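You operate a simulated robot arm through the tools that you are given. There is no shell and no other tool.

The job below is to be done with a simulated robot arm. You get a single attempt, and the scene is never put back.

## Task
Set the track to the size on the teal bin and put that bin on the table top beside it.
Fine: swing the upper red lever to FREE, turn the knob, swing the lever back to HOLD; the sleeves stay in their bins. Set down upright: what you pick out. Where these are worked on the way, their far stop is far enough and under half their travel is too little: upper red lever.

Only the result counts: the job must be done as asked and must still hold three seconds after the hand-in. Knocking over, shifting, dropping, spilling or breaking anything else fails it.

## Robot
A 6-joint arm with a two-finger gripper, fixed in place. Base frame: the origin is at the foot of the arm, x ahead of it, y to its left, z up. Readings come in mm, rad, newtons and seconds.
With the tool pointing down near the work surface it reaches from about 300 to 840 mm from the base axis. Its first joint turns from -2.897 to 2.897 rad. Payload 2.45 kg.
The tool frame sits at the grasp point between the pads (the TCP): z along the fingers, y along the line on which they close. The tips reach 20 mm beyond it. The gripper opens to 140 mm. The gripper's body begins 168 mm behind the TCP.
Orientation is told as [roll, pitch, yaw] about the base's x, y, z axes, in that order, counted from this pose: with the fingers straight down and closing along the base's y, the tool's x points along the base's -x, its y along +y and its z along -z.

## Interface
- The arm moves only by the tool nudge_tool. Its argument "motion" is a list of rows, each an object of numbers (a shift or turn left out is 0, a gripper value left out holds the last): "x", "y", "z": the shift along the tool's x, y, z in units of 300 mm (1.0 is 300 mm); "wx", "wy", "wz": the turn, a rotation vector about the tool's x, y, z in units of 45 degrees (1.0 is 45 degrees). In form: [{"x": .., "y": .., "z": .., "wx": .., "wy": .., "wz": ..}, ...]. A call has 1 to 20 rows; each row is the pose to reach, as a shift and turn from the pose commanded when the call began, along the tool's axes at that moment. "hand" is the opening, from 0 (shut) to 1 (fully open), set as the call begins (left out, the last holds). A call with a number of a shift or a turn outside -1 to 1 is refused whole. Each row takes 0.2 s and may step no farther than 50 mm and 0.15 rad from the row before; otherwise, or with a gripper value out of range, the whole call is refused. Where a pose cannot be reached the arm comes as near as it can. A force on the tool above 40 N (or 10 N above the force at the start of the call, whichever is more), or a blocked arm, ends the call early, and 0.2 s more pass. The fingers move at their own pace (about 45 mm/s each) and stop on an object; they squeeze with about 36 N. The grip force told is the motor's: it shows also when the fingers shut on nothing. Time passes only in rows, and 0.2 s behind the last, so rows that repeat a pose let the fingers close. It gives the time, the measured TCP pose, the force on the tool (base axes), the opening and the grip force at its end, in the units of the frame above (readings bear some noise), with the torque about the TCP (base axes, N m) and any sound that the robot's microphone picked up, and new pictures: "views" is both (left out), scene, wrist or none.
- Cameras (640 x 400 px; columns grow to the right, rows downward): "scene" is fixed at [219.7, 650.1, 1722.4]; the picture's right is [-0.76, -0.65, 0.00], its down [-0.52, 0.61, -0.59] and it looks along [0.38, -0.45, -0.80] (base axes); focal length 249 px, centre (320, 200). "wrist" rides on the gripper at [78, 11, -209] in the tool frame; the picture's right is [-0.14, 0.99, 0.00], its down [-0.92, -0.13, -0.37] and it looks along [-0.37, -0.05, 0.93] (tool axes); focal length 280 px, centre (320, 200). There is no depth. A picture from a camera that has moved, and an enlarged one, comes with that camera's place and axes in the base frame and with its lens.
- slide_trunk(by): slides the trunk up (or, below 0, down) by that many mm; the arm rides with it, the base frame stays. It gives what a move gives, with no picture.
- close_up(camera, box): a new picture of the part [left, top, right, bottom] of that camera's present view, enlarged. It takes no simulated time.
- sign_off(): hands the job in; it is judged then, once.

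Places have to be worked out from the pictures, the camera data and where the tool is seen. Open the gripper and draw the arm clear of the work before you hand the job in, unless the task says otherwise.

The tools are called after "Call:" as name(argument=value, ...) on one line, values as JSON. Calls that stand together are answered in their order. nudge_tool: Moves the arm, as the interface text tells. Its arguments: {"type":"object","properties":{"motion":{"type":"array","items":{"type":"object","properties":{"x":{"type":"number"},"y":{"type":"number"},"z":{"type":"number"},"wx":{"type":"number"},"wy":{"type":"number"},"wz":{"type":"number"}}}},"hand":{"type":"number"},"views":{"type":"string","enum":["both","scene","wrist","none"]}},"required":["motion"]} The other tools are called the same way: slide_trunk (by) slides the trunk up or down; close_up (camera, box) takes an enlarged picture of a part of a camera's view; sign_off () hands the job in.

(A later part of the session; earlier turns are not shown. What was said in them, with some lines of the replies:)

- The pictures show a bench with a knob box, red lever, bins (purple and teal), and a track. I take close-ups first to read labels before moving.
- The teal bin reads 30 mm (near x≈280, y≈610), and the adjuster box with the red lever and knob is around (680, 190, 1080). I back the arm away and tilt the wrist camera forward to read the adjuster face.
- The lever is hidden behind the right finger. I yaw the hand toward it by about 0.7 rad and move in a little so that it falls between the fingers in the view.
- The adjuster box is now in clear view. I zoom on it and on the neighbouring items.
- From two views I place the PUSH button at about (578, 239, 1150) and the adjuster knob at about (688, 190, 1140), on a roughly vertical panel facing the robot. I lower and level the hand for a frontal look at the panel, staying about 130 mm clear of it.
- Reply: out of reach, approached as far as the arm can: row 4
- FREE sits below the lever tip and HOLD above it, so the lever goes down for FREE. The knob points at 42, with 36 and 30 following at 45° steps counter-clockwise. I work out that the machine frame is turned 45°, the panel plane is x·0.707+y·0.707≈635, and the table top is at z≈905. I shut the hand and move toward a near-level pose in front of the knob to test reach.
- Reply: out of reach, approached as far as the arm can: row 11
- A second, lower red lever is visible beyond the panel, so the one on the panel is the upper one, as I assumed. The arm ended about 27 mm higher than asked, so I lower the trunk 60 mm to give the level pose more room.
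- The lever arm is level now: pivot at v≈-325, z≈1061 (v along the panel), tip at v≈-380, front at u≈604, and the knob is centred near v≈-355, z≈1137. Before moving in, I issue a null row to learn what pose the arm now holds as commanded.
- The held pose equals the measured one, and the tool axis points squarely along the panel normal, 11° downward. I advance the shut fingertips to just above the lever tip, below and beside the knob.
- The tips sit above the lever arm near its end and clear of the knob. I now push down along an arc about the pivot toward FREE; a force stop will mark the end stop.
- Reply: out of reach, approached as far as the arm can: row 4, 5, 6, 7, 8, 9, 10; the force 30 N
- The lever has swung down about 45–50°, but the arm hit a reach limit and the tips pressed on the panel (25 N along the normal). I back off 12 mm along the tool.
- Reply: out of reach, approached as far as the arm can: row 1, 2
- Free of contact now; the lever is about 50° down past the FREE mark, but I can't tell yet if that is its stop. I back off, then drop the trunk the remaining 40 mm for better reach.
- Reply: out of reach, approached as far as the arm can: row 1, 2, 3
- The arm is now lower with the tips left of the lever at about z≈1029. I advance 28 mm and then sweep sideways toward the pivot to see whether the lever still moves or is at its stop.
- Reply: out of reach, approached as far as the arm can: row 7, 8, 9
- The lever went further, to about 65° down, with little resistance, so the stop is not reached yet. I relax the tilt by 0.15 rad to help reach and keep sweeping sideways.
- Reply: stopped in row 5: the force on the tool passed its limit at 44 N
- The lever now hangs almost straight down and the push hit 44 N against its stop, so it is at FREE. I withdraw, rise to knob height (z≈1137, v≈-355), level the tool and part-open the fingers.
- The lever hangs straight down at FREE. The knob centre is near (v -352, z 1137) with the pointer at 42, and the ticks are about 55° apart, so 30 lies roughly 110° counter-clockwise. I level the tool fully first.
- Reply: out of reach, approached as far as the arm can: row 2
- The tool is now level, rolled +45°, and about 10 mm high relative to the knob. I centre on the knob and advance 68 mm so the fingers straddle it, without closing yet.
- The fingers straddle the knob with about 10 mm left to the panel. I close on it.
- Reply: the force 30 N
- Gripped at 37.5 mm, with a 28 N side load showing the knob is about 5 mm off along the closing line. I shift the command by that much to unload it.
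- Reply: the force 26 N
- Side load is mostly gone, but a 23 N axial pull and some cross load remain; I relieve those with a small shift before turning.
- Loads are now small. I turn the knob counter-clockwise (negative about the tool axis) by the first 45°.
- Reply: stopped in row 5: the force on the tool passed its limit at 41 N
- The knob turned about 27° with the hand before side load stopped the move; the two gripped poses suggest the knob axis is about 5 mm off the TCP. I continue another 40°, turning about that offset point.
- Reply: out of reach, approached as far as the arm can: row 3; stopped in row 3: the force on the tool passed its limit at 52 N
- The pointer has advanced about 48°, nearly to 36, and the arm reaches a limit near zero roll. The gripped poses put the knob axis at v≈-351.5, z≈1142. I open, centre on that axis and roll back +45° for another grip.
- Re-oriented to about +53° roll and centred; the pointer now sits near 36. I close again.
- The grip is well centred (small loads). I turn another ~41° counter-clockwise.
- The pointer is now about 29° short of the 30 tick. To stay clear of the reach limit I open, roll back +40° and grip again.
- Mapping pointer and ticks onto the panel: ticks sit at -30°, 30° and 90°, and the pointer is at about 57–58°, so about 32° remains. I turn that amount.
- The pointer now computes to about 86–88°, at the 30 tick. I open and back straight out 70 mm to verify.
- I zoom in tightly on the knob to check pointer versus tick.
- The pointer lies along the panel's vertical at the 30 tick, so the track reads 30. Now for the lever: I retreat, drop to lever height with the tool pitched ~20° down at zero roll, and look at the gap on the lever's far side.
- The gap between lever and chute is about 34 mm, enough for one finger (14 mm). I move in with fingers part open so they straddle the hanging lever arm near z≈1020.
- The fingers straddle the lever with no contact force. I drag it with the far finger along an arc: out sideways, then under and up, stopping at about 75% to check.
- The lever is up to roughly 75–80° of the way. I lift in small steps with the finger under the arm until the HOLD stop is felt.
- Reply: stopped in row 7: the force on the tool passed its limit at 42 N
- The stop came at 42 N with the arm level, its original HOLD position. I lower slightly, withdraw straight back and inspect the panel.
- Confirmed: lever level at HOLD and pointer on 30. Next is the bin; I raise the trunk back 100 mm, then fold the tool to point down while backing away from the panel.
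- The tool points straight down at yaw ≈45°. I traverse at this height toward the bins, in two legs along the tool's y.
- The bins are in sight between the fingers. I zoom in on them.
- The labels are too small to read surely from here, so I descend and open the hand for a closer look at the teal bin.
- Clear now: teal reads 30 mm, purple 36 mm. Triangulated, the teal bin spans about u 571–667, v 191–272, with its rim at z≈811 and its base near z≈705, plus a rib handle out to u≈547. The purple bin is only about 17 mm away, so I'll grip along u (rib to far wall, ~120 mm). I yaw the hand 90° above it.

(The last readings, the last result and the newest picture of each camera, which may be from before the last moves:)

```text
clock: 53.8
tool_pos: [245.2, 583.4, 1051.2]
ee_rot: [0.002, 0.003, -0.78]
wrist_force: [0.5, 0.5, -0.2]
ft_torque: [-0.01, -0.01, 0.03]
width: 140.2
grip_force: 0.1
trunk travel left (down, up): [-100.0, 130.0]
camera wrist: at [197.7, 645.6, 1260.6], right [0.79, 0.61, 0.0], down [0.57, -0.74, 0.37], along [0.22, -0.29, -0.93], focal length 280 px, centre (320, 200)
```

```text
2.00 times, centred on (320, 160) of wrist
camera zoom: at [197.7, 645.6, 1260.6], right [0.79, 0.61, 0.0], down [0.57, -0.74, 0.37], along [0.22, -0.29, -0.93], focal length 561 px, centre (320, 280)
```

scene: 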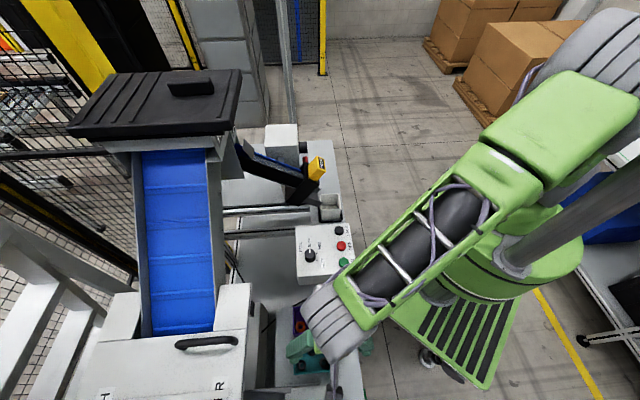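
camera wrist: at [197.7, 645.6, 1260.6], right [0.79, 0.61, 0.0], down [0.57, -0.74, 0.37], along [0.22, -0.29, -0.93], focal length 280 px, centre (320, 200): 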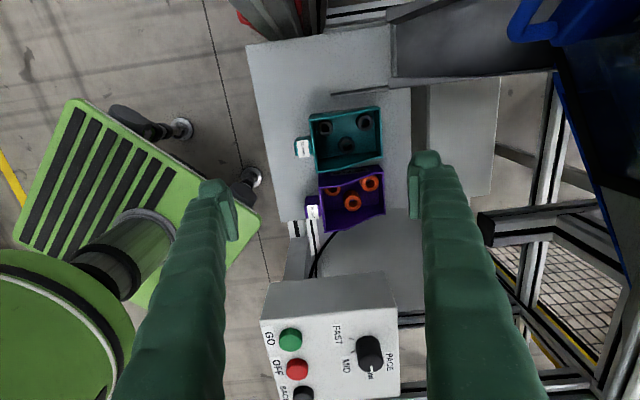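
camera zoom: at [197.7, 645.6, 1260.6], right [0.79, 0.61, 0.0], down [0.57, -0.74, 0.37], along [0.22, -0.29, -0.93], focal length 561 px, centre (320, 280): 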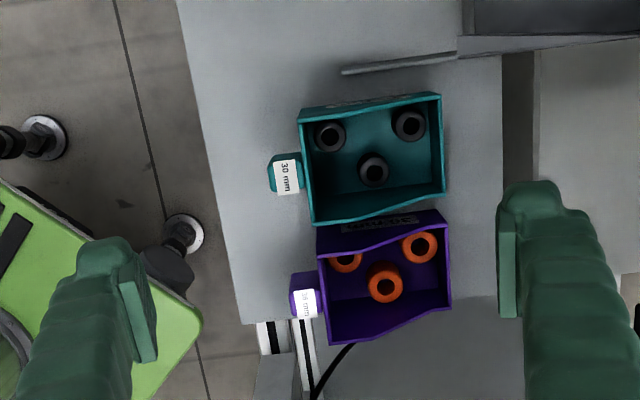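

Combining both wrist views, the far wall is lower (z≈759, u≈693) and the total with the rib is about 150 mm, too wide for the hand. The rib handle (≈24 mm wide, u 545–572, v≈234, z≈725–808) is the proper grip, closing along v. I yaw back 90°.

Call:
nudge_tool(motion=[{"wz": -0.17}, {"wz": -0.34}, {"wz": -0.51}, {"wz": -0.68}, {"wz": -0.85}, {"wz": -1.0}], views="none", hand=0.4)

Call:
nudge_tool(motion=[{"wz": -0.17}, {"wz": -0.34}, {"wz": -0.51}, {"wz": -0.68}, {"wz": -0.85}, {"wz": -1.0}], views="none")

```text
clock: 55.2
tool_pos: [246.3, 583.7, 1049.4]
ee_rot: [0.002, 0.0, 0.011]
wrist_force: [0.0, -0.5, 0.1]
ft_torque: [-0.01, 0.01, -0.03]
width: 55.8
grip_force: 0.1
trunk travel left (down, up): [-100.0, 130.0]
```

```text
clock: 56.6
tool_pos: [245.4, 584.3, 1050.9]
ee_rot: [0.001, -0.002, 0.797]
wrist_force: [0.1, 0.0, 0.6]
ft_torque: [0.04, -0.04, -0.02]
width: 56.0
grip_force: 0.1
trunk travel left (down, up): [-100.0, 130.0]
```

I back 55 mm toward the robot side of the bin, centre on the rib in v, and descend to z≈920 for a look down at the handle.

Call:
nudge_tool(motion=[{"x": 0.09, "y": -0.01, "z": 0.1}, {"x": 0.183, "y": -0.019, "z": 0.2}, {"x": 0.183, "y": -0.019, "z": 0.32}, {"x": 0.183, "y": -0.019, "z": 0.433}])

Call:
close_up(camera="wrist", box=[240, 80, 420, 260])

```text
clock: 57.6
tool_pos: [211.5, 542.3, 922.7]
ee_rot: [0.002, -0.002, 0.796]
wrist_force: [0.4, -0.2, 0.3]
ft_torque: [-0.01, 0.03, -0.03]
width: 56.2
grip_force: 0.0
trunk travel left (down, up): [-100.0, 130.0]
camera wrist: at [149.6, 494.4, 1132.7], right [-0.61, 0.79, 0.0], down [0.74, 0.57, 0.37], along [0.29, 0.23, -0.93], focal length 280 px, centre (320, 200)
```

scene: 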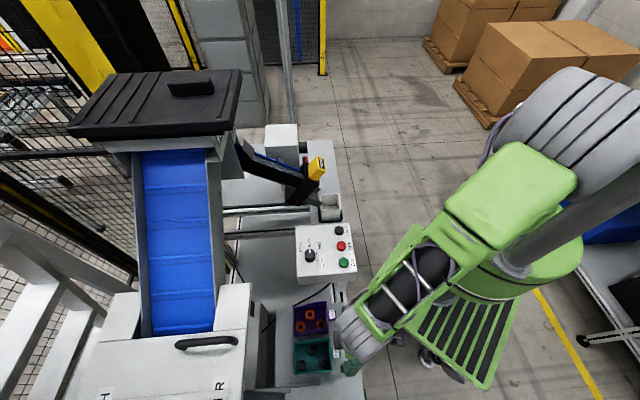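
wrist: 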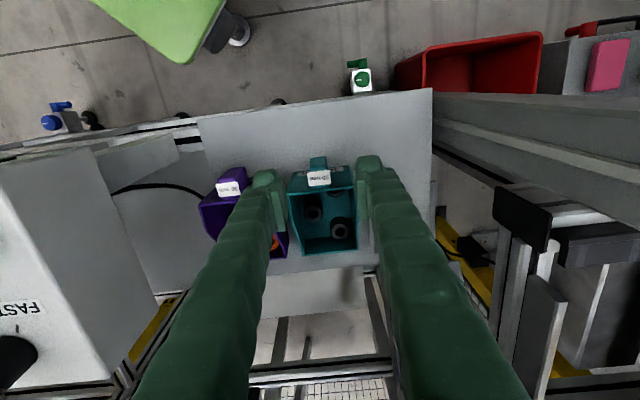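

```text
2.22 times, centred on (330, 170) of wrist
camera zoom: at [149.6, 494.4, 1132.7], right [-0.61, 0.79, 0.0], down [0.74, 0.57, 0.37], along [0.29, 0.23, -0.93], focal length 623 px, centre (298, 267)
```

zoom: 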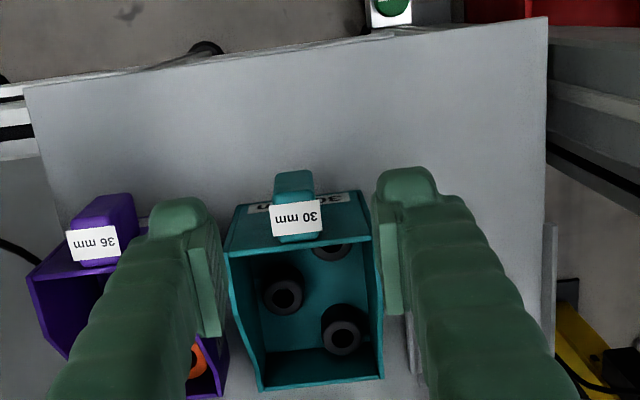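

The rib reads u 545–570, centred at v≈232, z≈741–815, and the fingers line up either side of it. I shift 15 mm forward and descend to TCP z≈768.

Call:
nudge_tool(motion=[{"x": -0.05, "y": -0.007, "z": 0.06}, {"x": -0.05, "y": -0.007, "z": 0.18}, {"x": -0.05, "y": -0.007, "z": 0.3}, {"x": -0.05, "y": -0.007, "z": 0.41}, {"x": -0.05, "y": -0.007, "z": 0.516}])

Call:
close_up(camera="wrist", box=[240, 80, 420, 260])

Call:
close_up(camera="scene", box=[280, 295, 370, 385])

```text
clock: 58.8
tool_pos: [224.7, 552.4, 766.7]
ee_rot: [0.001, -0.002, 0.797]
wrist_force: [-0.9, 0.2, 0.9]
ft_torque: [-0.01, -0.04, 0.05]
width: 55.8
grip_force: 0.0
trunk travel left (down, up): [-100.0, 130.0]
camera wrist: at [162.0, 503.9, 976.5], right [-0.61, 0.79, 0.0], down [0.74, 0.57, 0.37], along [0.29, 0.23, -0.93], focal length 280 px, centre (320, 200)
```

scene: 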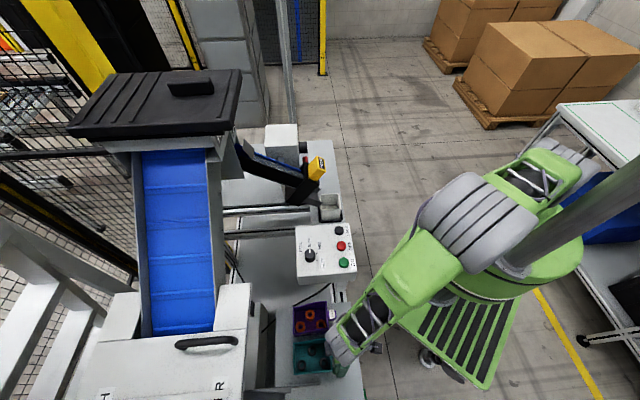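
wrist: 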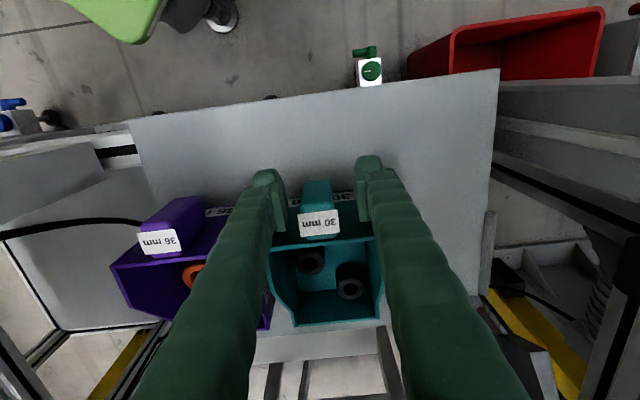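

```text
2.22 times, centred on (330, 170) of wrist
camera zoom: at [162.0, 503.9, 976.5], right [-0.61, 0.79, 0.0], down [0.74, 0.57, 0.37], along [0.29, 0.23, -0.93], focal length 623 px, centre (298, 267)
```

zoom: 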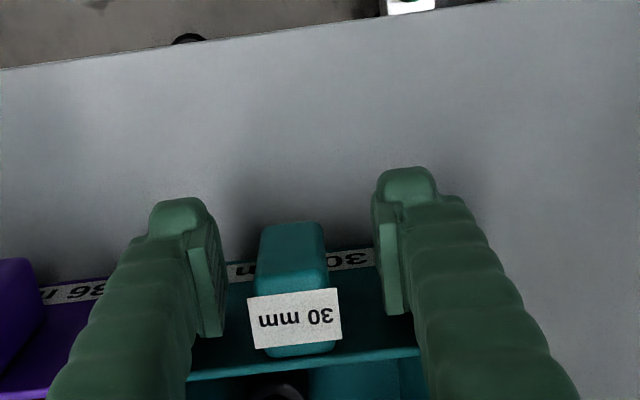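

```text
4.44 times, centred on (325, 340) of scene
camera zoom: at [219.7, 650.1, 1722.4], right [-0.76, -0.65, 0.0], down [-0.52, 0.61, -0.59], along [0.38, -0.45, -0.8], focal length 1106 px, centre (298, -422)
```

zoom: 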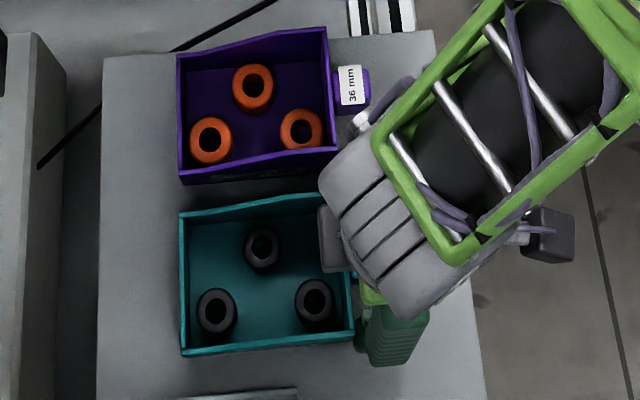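

The rib sits centred between the open fingers with the wall just beyond. I close the grip.

Call:
nudge_tool(motion=[{"z": 0}, {"z": 0}, {"z": 0}, {"z": 0}, {"z": 0}], hand=0, views="wrist")

Call:
close_up(camera="wrist", box=[240, 80, 420, 260])

```text
clock: 60.0
tool_pos: [224.0, 553.2, 767.3]
ee_rot: [0.0, -0.001, 0.796]
wrist_force: [0.3, 0.3, 0.4]
ft_torque: [-0.06, 0.05, -0.02]
width: 22.7
grip_force: 36.3
trunk travel left (down, up): [-100.0, 130.0]
camera wrist: at [161.9, 503.7, 976.9], right [-0.61, 0.79, 0.0], down [0.74, 0.57, 0.37], along [0.29, 0.23, -0.93], focal length 280 px, centre (320, 200)
```

wrist: 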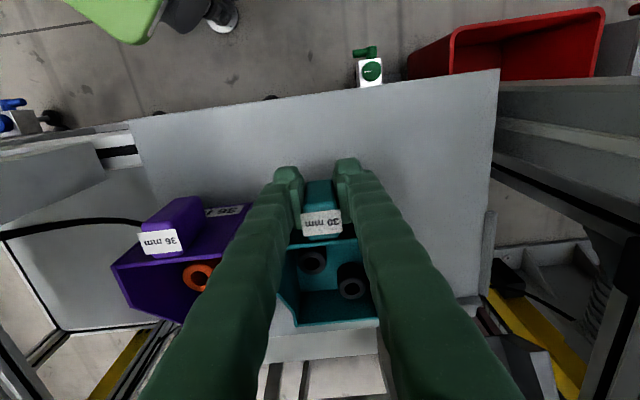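

```text
2.22 times, centred on (330, 170) of wrist
camera zoom: at [161.9, 503.7, 976.9], right [-0.61, 0.79, 0.0], down [0.74, 0.57, 0.37], along [0.29, 0.23, -0.93], focal length 623 px, centre (298, 267)
```

zoom: 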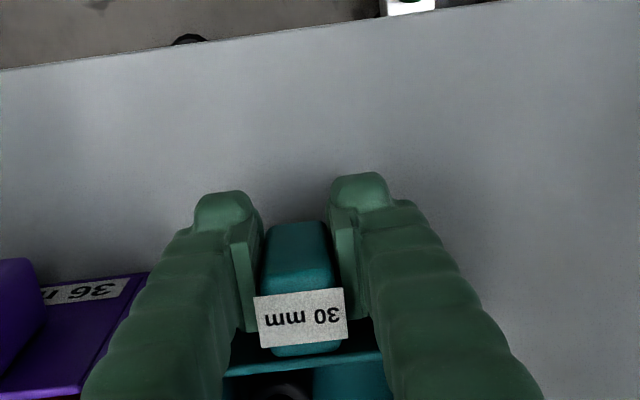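

Gripped at 22.7 mm with almost no side load. I lift gently 30 mm and check for tilt.

Call:
nudge_tool(motion=[{"z": -0.01}, {"z": -0.02}, {"z": -0.03}, {"z": -0.05}, {"z": -0.07}, {"z": -0.1}])

Call:
close_up(camera="wrist", box=[240, 80, 420, 260])

Call:
close_up(camera="scene", box=[280, 295, 370, 385])

```text
clock: 61.4
tool_pos: [224.2, 549.1, 793.5]
ee_rot: [0.002, 0.0, 0.797]
wrist_force: [-0.8, -0.9, -2.1]
ft_torque: [-0.07, 0.09, 0.0]
width: 22.9
grip_force: 36.5
trunk travel left (down, up): [-100.0, 130.0]
camera wrist: at [161.2, 500.8, 1004.8], right [-0.61, 0.79, 0.0], down [0.74, 0.57, 0.37], along [0.29, 0.23, -0.93], focal length 280 px, centre (320, 200)
```

scene: 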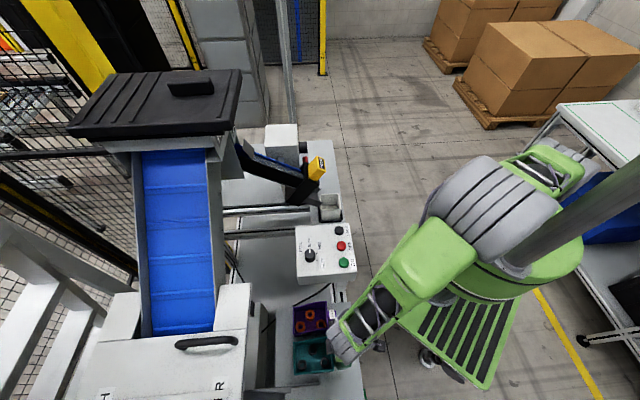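
wrist: 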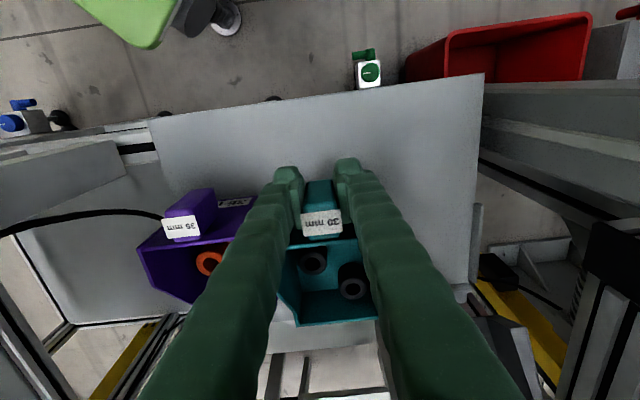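

```text
2.22 times, centred on (330, 170) of wrist
camera zoom: at [161.2, 500.8, 1004.8], right [-0.61, 0.79, 0.0], down [0.74, 0.57, 0.37], along [0.29, 0.23, -0.93], focal length 623 px, centre (298, 267)
```

zoom: 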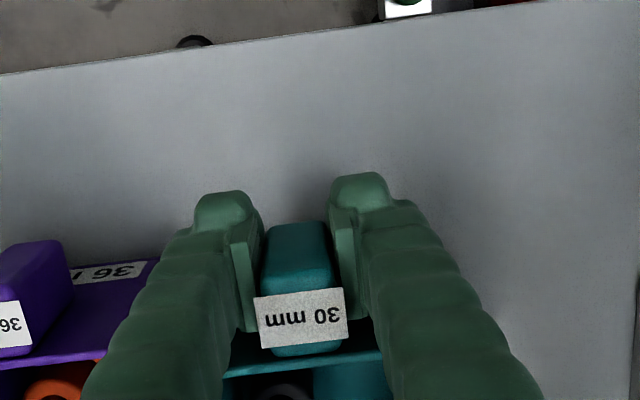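

```text
4.44 times, centred on (325, 340) of scene
camera zoom: at [219.7, 650.1, 1722.4], right [-0.76, -0.65, 0.0], down [-0.52, 0.61, -0.59], along [0.38, -0.45, -0.8], focal length 1106 px, centre (298, -422)
```

zoom: 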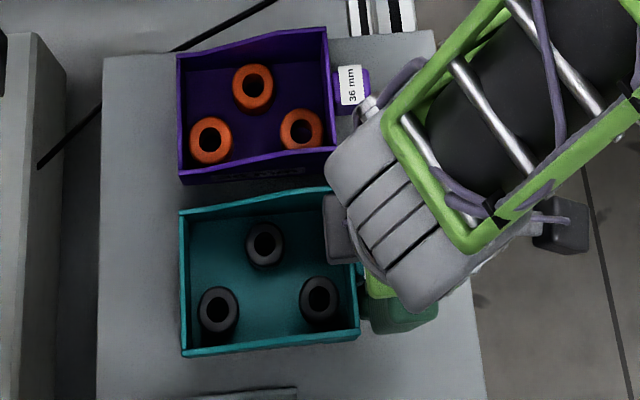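

The bin lifted level with its sleeves inside and weighs only about 0.2 kg. I raise it straight up in two legs, to about z 1290.

Call:
nudge_tool(motion=[{"z": -0.04}, {"z": -0.12}, {"z": -0.22}, {"z": -0.32}, {"z": -0.42}, {"z": -0.52}, {"z": -0.62}, {"z": -0.72}, {"z": -0.8}, {"z": -0.85}], views="wrist")

Call:
nudge_tool(motion=[{"z": -0.04}, {"z": -0.12}, {"z": -0.22}, {"z": -0.32}, {"z": -0.42}, {"z": -0.52}, {"z": -0.62}, {"z": -0.7}, {"z": -0.76}, {"z": -0.8}])

```text
clock: 63.6
tool_pos: [221.9, 550.0, 1051.0]
ee_rot: [-0.002, -0.001, 0.794]
wrist_force: [-0.7, -0.8, -1.2]
ft_torque: [-0.12, 0.08, 0.02]
width: 22.9
grip_force: 36.5
trunk travel left (down, up): [-100.0, 130.0]
camera wrist: at [160.4, 500.6, 1261.6], right [-0.61, 0.79, 0.0], down [0.74, 0.57, 0.37], along [0.29, 0.23, -0.93], focal length 280 px, centre (320, 200)
```

wrist: 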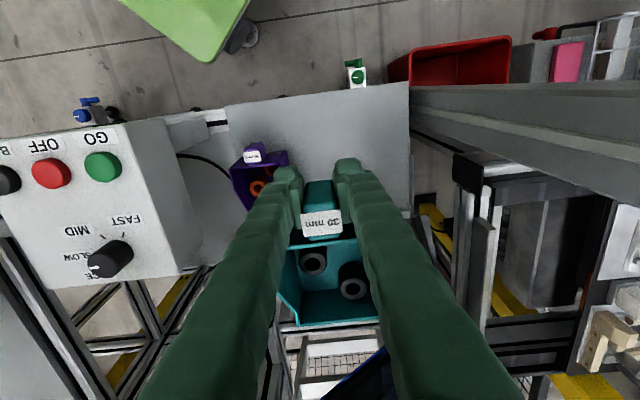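

```text
clock: 65.8
tool_pos: [222.7, 548.3, 1289.5]
ee_rot: [0.002, -0.002, 0.796]
wrist_force: [0.3, 0.3, -1.3]
ft_torque: [-0.13, 0.1, -0.04]
width: 22.6
grip_force: 35.5
trunk travel left (down, up): [-100.0, 130.0]
camera wrist: at [160.0, 499.7, 1499.0], right [-0.61, 0.79, 0.0], down [0.74, 0.57, 0.37], along [0.29, 0.23, -0.93], focal length 280 px, centre (320, 200)
```

scene: 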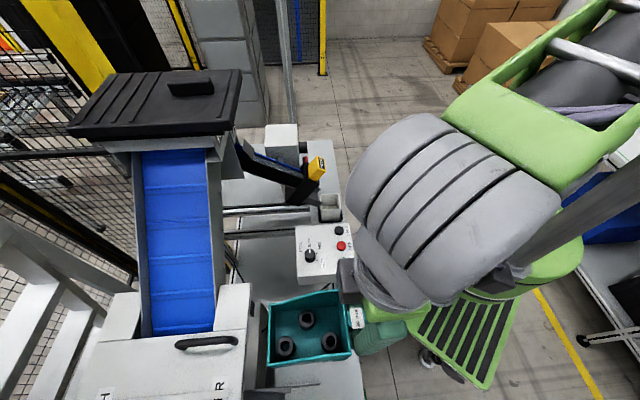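
wrist: 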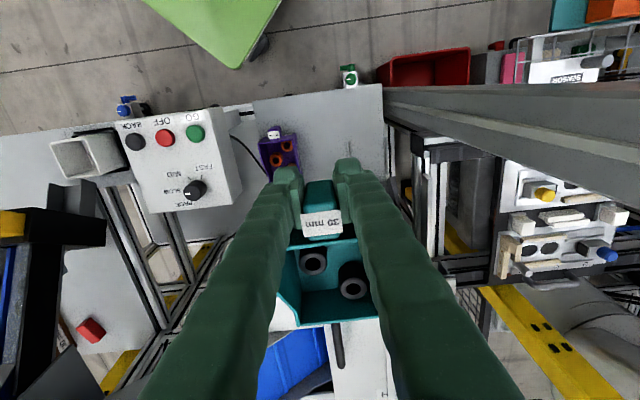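

The bin hangs level at z≈1290 (base ≈1228), above everything on the way. I carry it along -v in 300 mm legs while drawing slightly closer to the robot.

Call:
nudge_tool(motion=[{"y": -0.05, "x": 0.01}, {"y": -0.15, "x": 0.03}, {"y": -0.28, "x": 0.06}, {"y": -0.41, "x": 0.09}, {"y": -0.54, "x": 0.12}, {"y": -0.67, "x": 0.15}, {"y": -0.8, "x": 0.18}, {"y": -0.92, "x": 0.2}, {"y": -1.0, "x": 0.21}], views="wrist")

Call:
nudge_tool(motion=[{"y": -0.05}, {"y": -0.15}, {"y": -0.28}, {"y": -0.41}, {"y": -0.54}, {"y": -0.67}, {"y": -0.8}, {"y": -0.92}, {"y": -1.0}])

```text
clock: 67.8
tool_pos: [394.6, 293.9, 1289.4]
ee_rot: [0.001, -0.001, 0.796]
wrist_force: [-0.2, 0.3, -2.0]
ft_torque: [-0.05, 0.09, -0.03]
width: 22.7
grip_force: 35.8
trunk travel left (down, up): [-100.0, 130.0]
camera wrist: at [332.4, 244.2, 1498.6], right [-0.61, 0.79, 0.0], down [0.74, 0.57, 0.37], along [0.29, 0.23, -0.93], focal length 280 px, centre (320, 200)
```

wrist: 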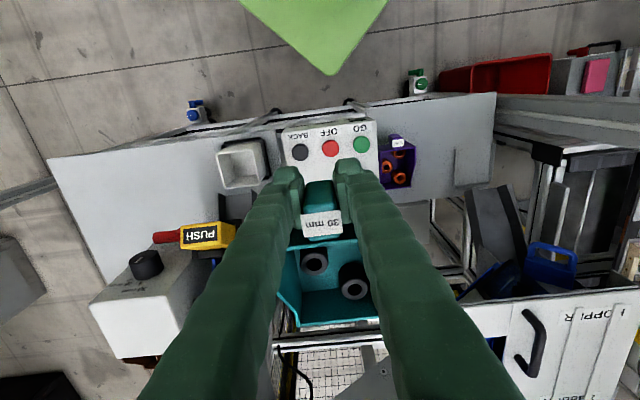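

```text
clock: 69.8
tool_pos: [604.9, 83.8, 1291.3]
ee_rot: [0.003, 0.0, 0.796]
wrist_force: [-0.3, -0.4, -2.1]
ft_torque: [-0.12, 0.13, 0.01]
width: 22.7
grip_force: 35.9
trunk travel left (down, up): [-100.0, 130.0]
camera wrist: at [542.0, 34.8, 1501.4], right [-0.61, 0.79, 0.0], down [0.74, 0.57, 0.37], along [0.29, 0.23, -0.93], focal length 280 px, centre (320, 200)
```

scene: 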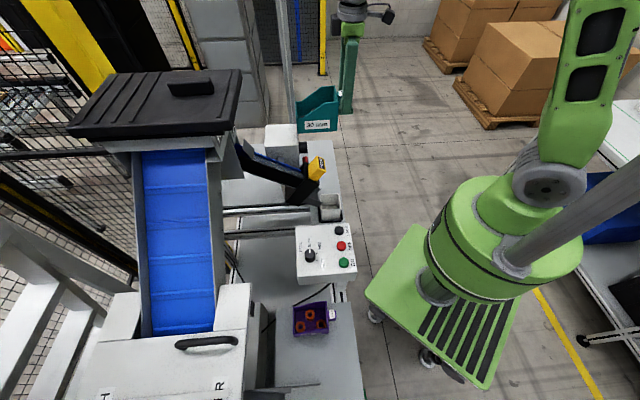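
wrist: 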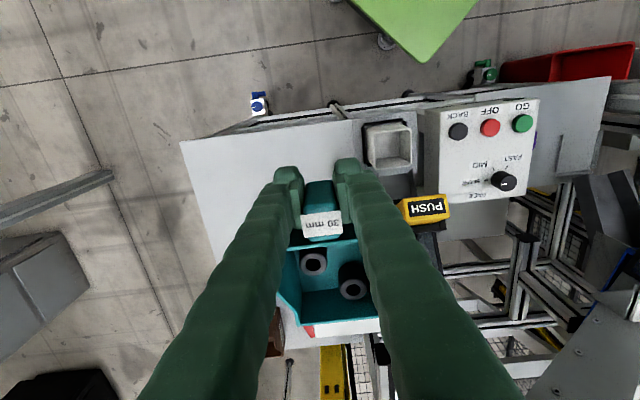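

The bin is over the near side of the table, still level. I shift to v≈-485, clear of the adjuster box, then descend to about 25 mm above the table.

Call:
nudge_tool(motion=[{"y": -0.06, "x": -0.01}, {"y": -0.16, "x": -0.02}, {"y": -0.27, "x": -0.04}, {"y": -0.35, "x": -0.05}, {"y": -0.388, "x": -0.06}, {"y": -0.388, "x": -0.06, "z": 0.05}])

Call:
close_up(camera="scene", box=[250, 70, 410, 210])

```text
clock: 71.2
tool_pos: [704.1, 14.2, 1274.7]
ee_rot: [0.001, -0.001, 0.794]
wrist_force: [0.1, 0.6, -2.3]
ft_torque: [-0.11, 0.1, -0.01]
width: 23.0
grip_force: 36.3
trunk travel left (down, up): [-100.0, 130.0]
camera wrist: at [641.8, -35.3, 1485.0], right [-0.61, 0.79, 0.0], down [0.74, 0.57, 0.37], along [0.29, 0.23, -0.93], focal length 280 px, centre (320, 200)
```

scene: 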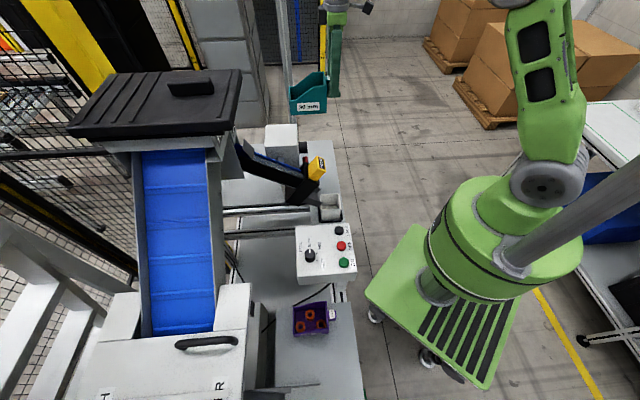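
wrist: 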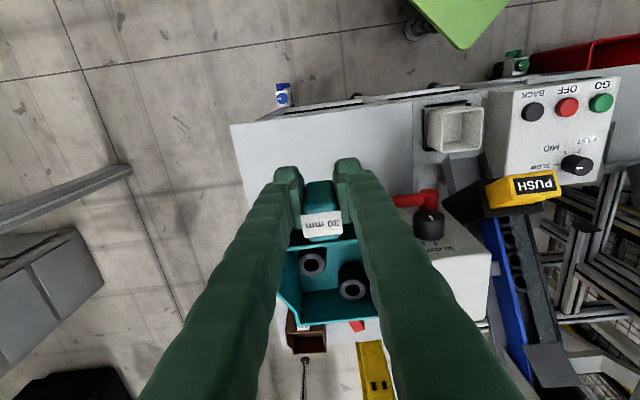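

```text
2.86 times, centred on (330, 140) of scene
camera zoom: at [219.7, 650.1, 1722.4], right [-0.76, -0.65, 0.0], down [-0.52, 0.61, -0.59], along [0.38, -0.45, -0.8], focal length 711 px, centre (291, 371)
```

zoom: 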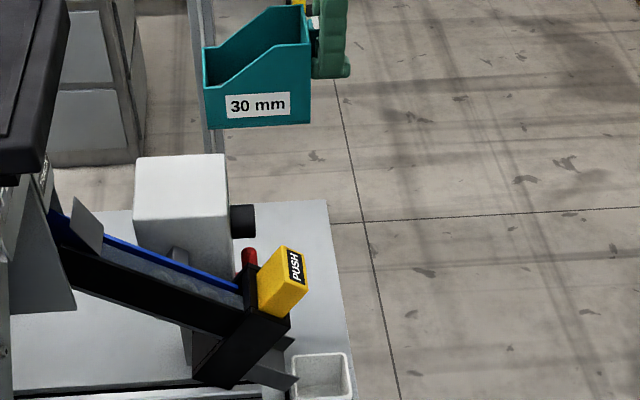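

All level, with a clear table spot beneath. I descend toward z≈1000.

Call:
nudge_tool(motion=[{"z": 0.05}, {"z": 0.15}, {"z": 0.27}, {"z": 0.39}, {"z": 0.51}, {"z": 0.63}, {"z": 0.73}, {"z": 0.81}, {"z": 0.87}, {"z": 0.9}])

Call:
close_up(camera="scene", box=[250, 90, 390, 210])

```text
clock: 73.4
tool_pos: [703.7, 15.8, 1005.7]
ee_rot: [0.002, 0.0, 0.797]
wrist_force: [-0.3, 0.5, -2.4]
ft_torque: [-0.09, 0.08, -0.01]
width: 22.8
grip_force: 35.8
trunk travel left (down, up): [-100.0, 130.0]
camera wrist: at [640.8, -32.8, 1214.7], right [-0.61, 0.79, 0.0], down [0.74, 0.57, 0.37], along [0.29, 0.23, -0.93], focal length 280 px, centre (320, 200)
```

scene: 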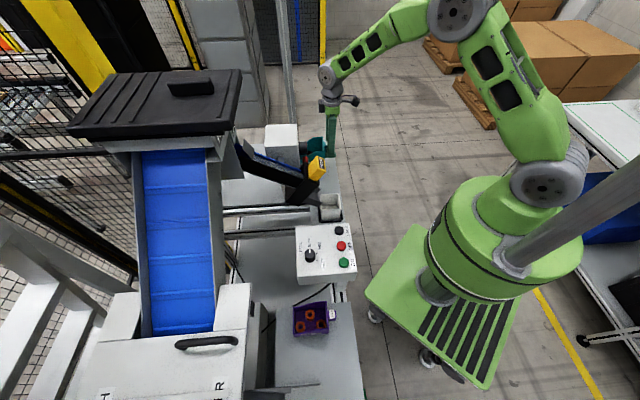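
wrist: 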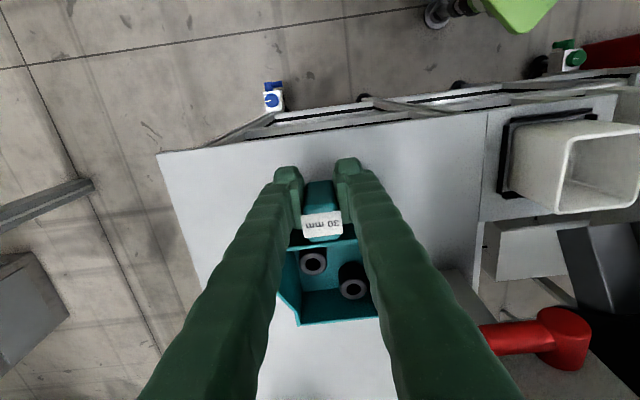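

```text
3.33 times, centred on (320, 150) of scene
camera zoom: at [219.7, 650.1, 1722.4], right [-0.76, -0.65, 0.0], down [-0.52, 0.61, -0.59], along [0.38, -0.45, -0.8], focal length 830 px, centre (320, 367)
```

zoom: 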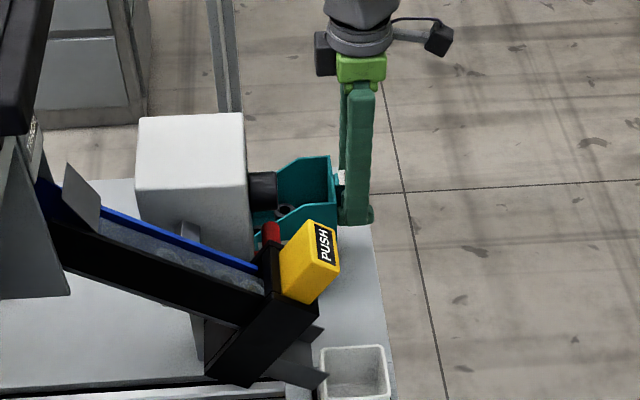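

About 35–40 mm should remain to the table. I go down 28 mm, then probe in small steps watching the vertical force.

Call:
nudge_tool(motion=[{"z": 0.03}, {"z": 0.06}, {"z": 0.08}, {"z": 0.093}], views="none")

Call:
nudge_tool(motion=[{"z": 0.006}, {"z": 0.011}, {"z": 0.011}], views="none")

Call:
nudge_tool(motion=[{"z": 0.005}, {"z": 0.01}, {"z": 0.01}], views="wrist")

```text
clock: 74.4
tool_pos: [703.8, 15.4, 976.9]
ee_rot: [0.002, -0.003, 0.795]
wrist_force: [0.8, 0.7, -1.1]
ft_torque: [-0.07, 0.07, 0.04]
width: 22.8
grip_force: 36.5
trunk travel left (down, up): [-100.0, 130.0]
```

```text
clock: 75.2
tool_pos: [703.8, 13.9, 972.3]
ee_rot: [0.002, -0.002, 0.794]
wrist_force: [-0.3, 0.1, -1.9]
ft_torque: [-0.08, 0.1, -0.01]
width: 22.9
grip_force: 36.1
trunk travel left (down, up): [-100.0, 130.0]
```

```text
clock: 76.0
tool_pos: [703.9, 16.1, 969.6]
ee_rot: [0.002, -0.001, 0.796]
wrist_force: [0.0, 0.2, -0.2]
ft_torque: [-0.02, 0.05, -0.02]
width: 22.8
grip_force: 36.1
trunk travel left (down, up): [-100.0, 130.0]
camera wrist: at [641.3, -33.3, 1179.2], right [-0.61, 0.79, 0.0], down [0.74, 0.57, 0.37], along [0.29, 0.23, -0.93], focal length 280 px, centre (320, 200)
```

wrist: 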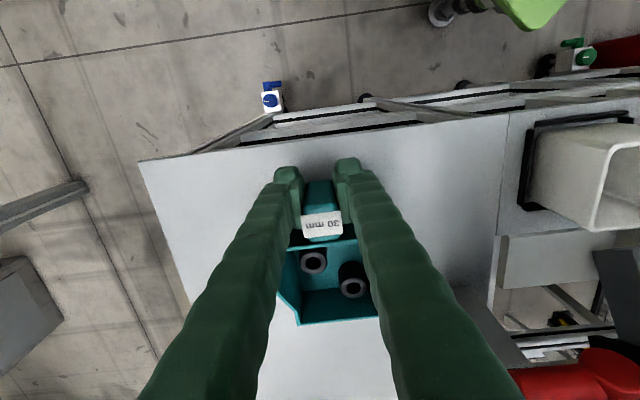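

Torque and weight readings are falling, so contact is near. I continue in 2–3 mm steps.

Call:
nudge_tool(motion=[{"z": 0.004}, {"z": 0.008}, {"z": 0.008}], views="none")

```text
clock: 76.8
tool_pos: [702.6, 16.4, 969.0]
ee_rot: [-0.001, -0.003, 0.794]
wrist_force: [0.8, -1.4, 6.2]
ft_torque: [0.75, -0.84, -0.13]
width: 22.8
grip_force: 36.2
trunk travel left (down, up): [-100.0, 130.0]
```

Contact: +6 N at z≈969, so the bin is standing on the table. I open the fingers.

Call:
nudge_tool(motion=[{"z": 0}, {"z": 0}, {"z": 0}, {"z": 0}], hand=0.38, views="both")

Call:
close_up(camera="wrist", box=[240, 80, 420, 260])

```text
clock: 77.8
tool_pos: [702.5, 16.1, 967.4]
ee_rot: [0.001, -0.001, 0.797]
wrist_force: [0.2, 0.0, 1.2]
ft_torque: [0.0, 0.02, -0.03]
width: 53.4
grip_force: 0.0
trunk travel left (down, up): [-100.0, 130.0]
camera wrist: at [639.8, -33.0, 1177.2], right [-0.61, 0.79, 0.0], down [0.74, 0.57, 0.37], along [0.29, 0.23, -0.93], focal length 280 px, centre (320, 200)
```

scene: 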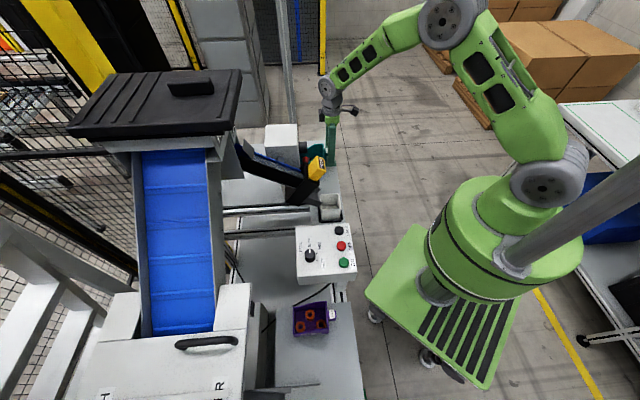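
wrist: 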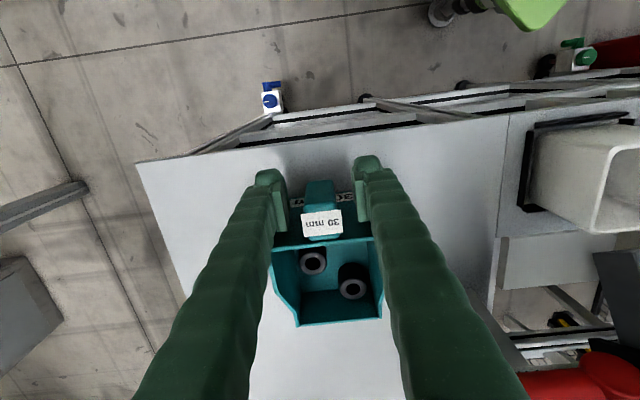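

```text
2.22 times, centred on (330, 170) of wrist
camera zoom: at [639.8, -33.0, 1177.2], right [-0.61, 0.79, 0.0], down [0.74, 0.57, 0.37], along [0.29, 0.23, -0.93], focal length 623 px, centre (298, 267)
```

zoom: 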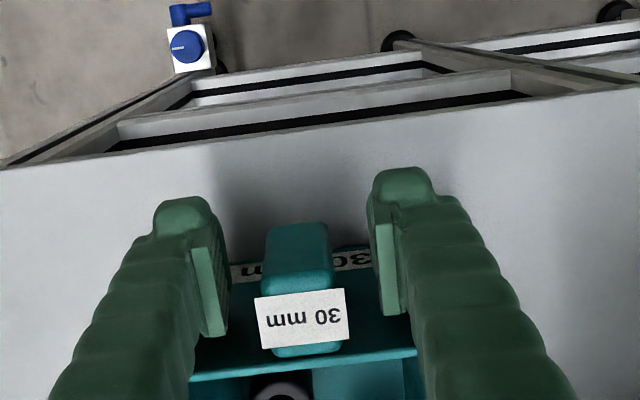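

The bin stands free with the fingers clear of the rib. I ease 6 mm away from the wall and rise straight up, then draw back.

Call:
nudge_tool(motion=[{"x": 0.02}, {"x": 0.02, "z": -0.08}, {"x": 0.02, "z": -0.2}, {"x": 0.02, "z": -0.34}, {"x": 0.02, "z": -0.48}, {"x": 0.02, "z": -0.62}, {"x": 0.04, "z": -0.76}, {"x": 0.08, "z": -0.88}])

Call:
close_up(camera="wrist", box=[230, 80, 530, 330])

Call:
close_up(camera="scene", box=[250, 90, 390, 210])

```text
clock: 79.6
tool_pos: [684.7, -3.8, 1230.4]
ee_rot: [0.001, -0.001, 0.794]
wrist_force: [-0.1, 0.6, 0.5]
ft_torque: [0.04, -0.01, 0.0]
width: 53.0
grip_force: 0.0
trunk travel left (down, up): [-100.0, 130.0]
camera wrist: at [622.5, -52.9, 1440.2], right [-0.61, 0.79, 0.0], down [0.74, 0.57, 0.37], along [0.29, 0.23, -0.93], focal length 280 px, centre (320, 200)
```

scene: 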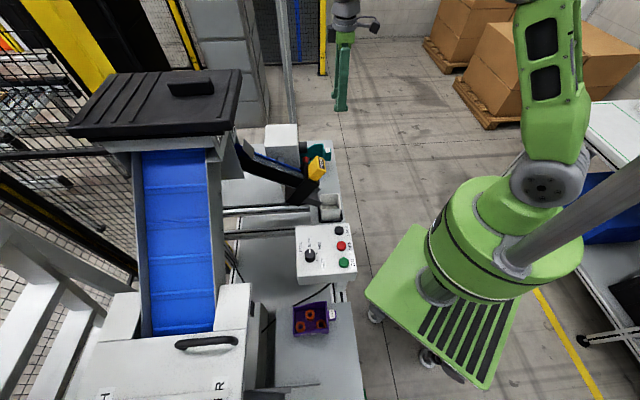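
wrist: 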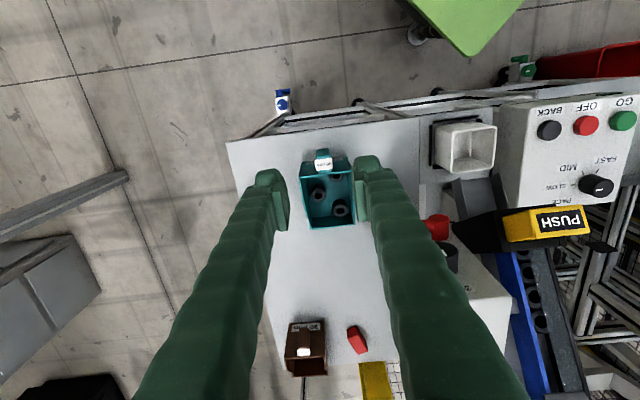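

```text
1.60 times, centred on (380, 205) of wrist
camera zoom: at [622.5, -52.9, 1440.2], right [-0.61, 0.79, 0.0], down [0.74, 0.57, 0.37], along [0.29, 0.23, -0.93], focal length 449 px, centre (224, 192)
```

zoom: 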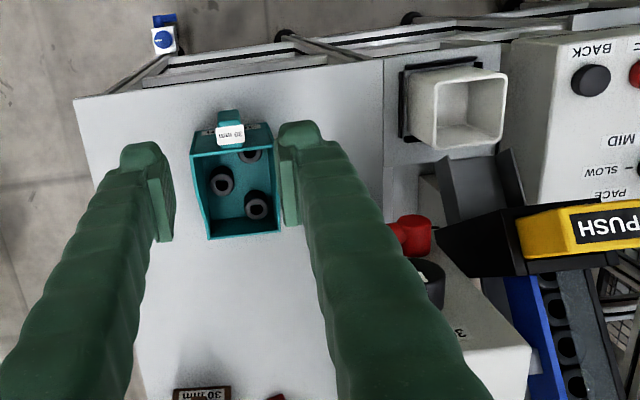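

```text
3.33 times, centred on (320, 150) of scene
camera zoom: at [219.7, 650.1, 1722.4], right [-0.76, -0.65, 0.0], down [-0.52, 0.61, -0.59], along [0.38, -0.45, -0.8], focal length 830 px, centre (320, 367)
```

zoom: 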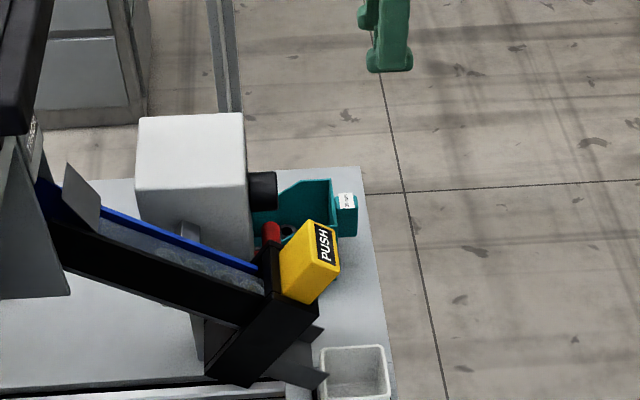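

The teal bin stands upright on the table with its three sleeves, beside the track. I draw the arm further back and up, open the hand, and take a last look at the panel.

Call:
nudge_tool(motion=[{"x": 0.12, "z": -0.05, "wy": -0.12}, {"x": 0.24, "z": -0.1, "wy": -0.24}, {"x": 0.36, "z": -0.15, "wy": -0.36}, {"x": 0.48, "z": -0.2, "wy": -0.48}, {"x": 0.6, "z": -0.2, "wy": -0.6}, {"x": 0.6, "z": -0.2, "wy": -0.6}], hand=1)

Call:
close_up(camera="wrist", box=[230, 60, 530, 260])

```text
clock: 81.0
tool_pos: [557.7, -131.7, 1291.5]
ee_rot: [0.0, -0.473, 0.793]
wrist_force: [-0.4, 0.0, -0.2]
ft_torque: [0.01, -0.04, 0.0]
width: 140.0
grip_force: 0.1
trunk travel left (down, up): [-100.0, 130.0]
camera wrist: at [435.3, -242.3, 1442.6], right [-0.62, 0.78, 0.06], down [0.55, 0.38, 0.75], along [0.56, 0.5, -0.66], focal length 280 px, centre (320, 200)
```

scene: 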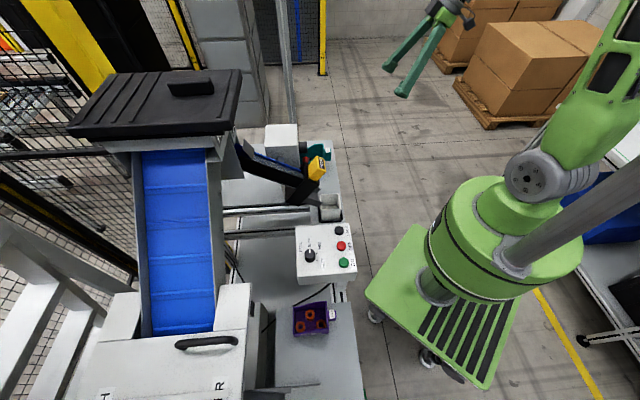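
wrist: 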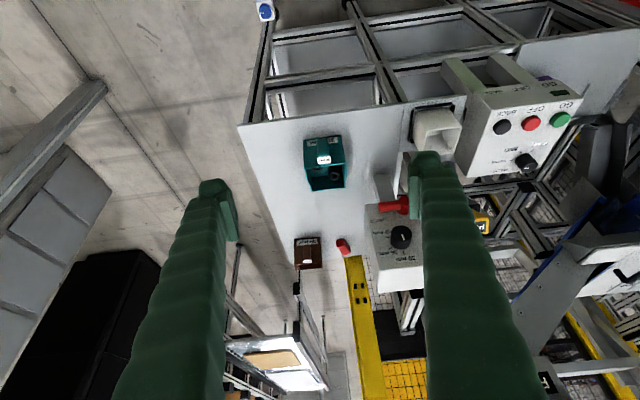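

```text
2.00 times, centred on (380, 160) of wrist
camera zoom: at [435.3, -242.3, 1442.6], right [-0.62, 0.78, 0.06], down [0.55, 0.38, 0.75], along [0.56, 0.5, -0.66], focal length 561 px, centre (200, 280)
```

zoom: 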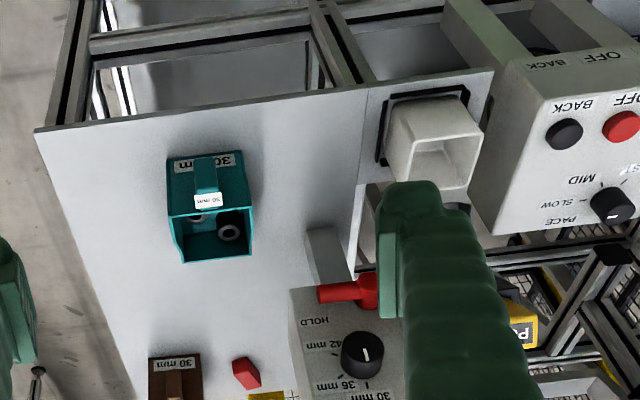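

The knob points at the 30 tick and the lever is back at HOLD. The teal bin stands upright on the table with its sleeves, and the arm is clear with the hand open. I hand the job in.

Call:
sign_off()

```text
The job is handed in.
```

The track is set to 30 mm, the size on the teal bin, and the teal bin now stands upright on the table top beside the track. I have handed the job in, but no verdict came back.

- **Lever:** I swung the upper red lever down until it hit its stop at FREE. After turning the knob I swung it back up to its stop at HOLD. The last picture shows it level at HOLD.
- **Knob:** I turned it from 42 past 36 to 30. The last picture shows the pointer on the 30 tick.
- **Bin:** I carried the teal bin level by its rib handle. After I let go it stood upright about 200 mm from the track, with its three sleeves inside.
- **Other items:** In the pictures, the purple bin and everything else look unmoved. While I pushed the lever down, the fingertips pressed on the adjuster panel with about 25 N, and nothing appears shifted or damaged.

The arm is drawn back and the gripper is open.
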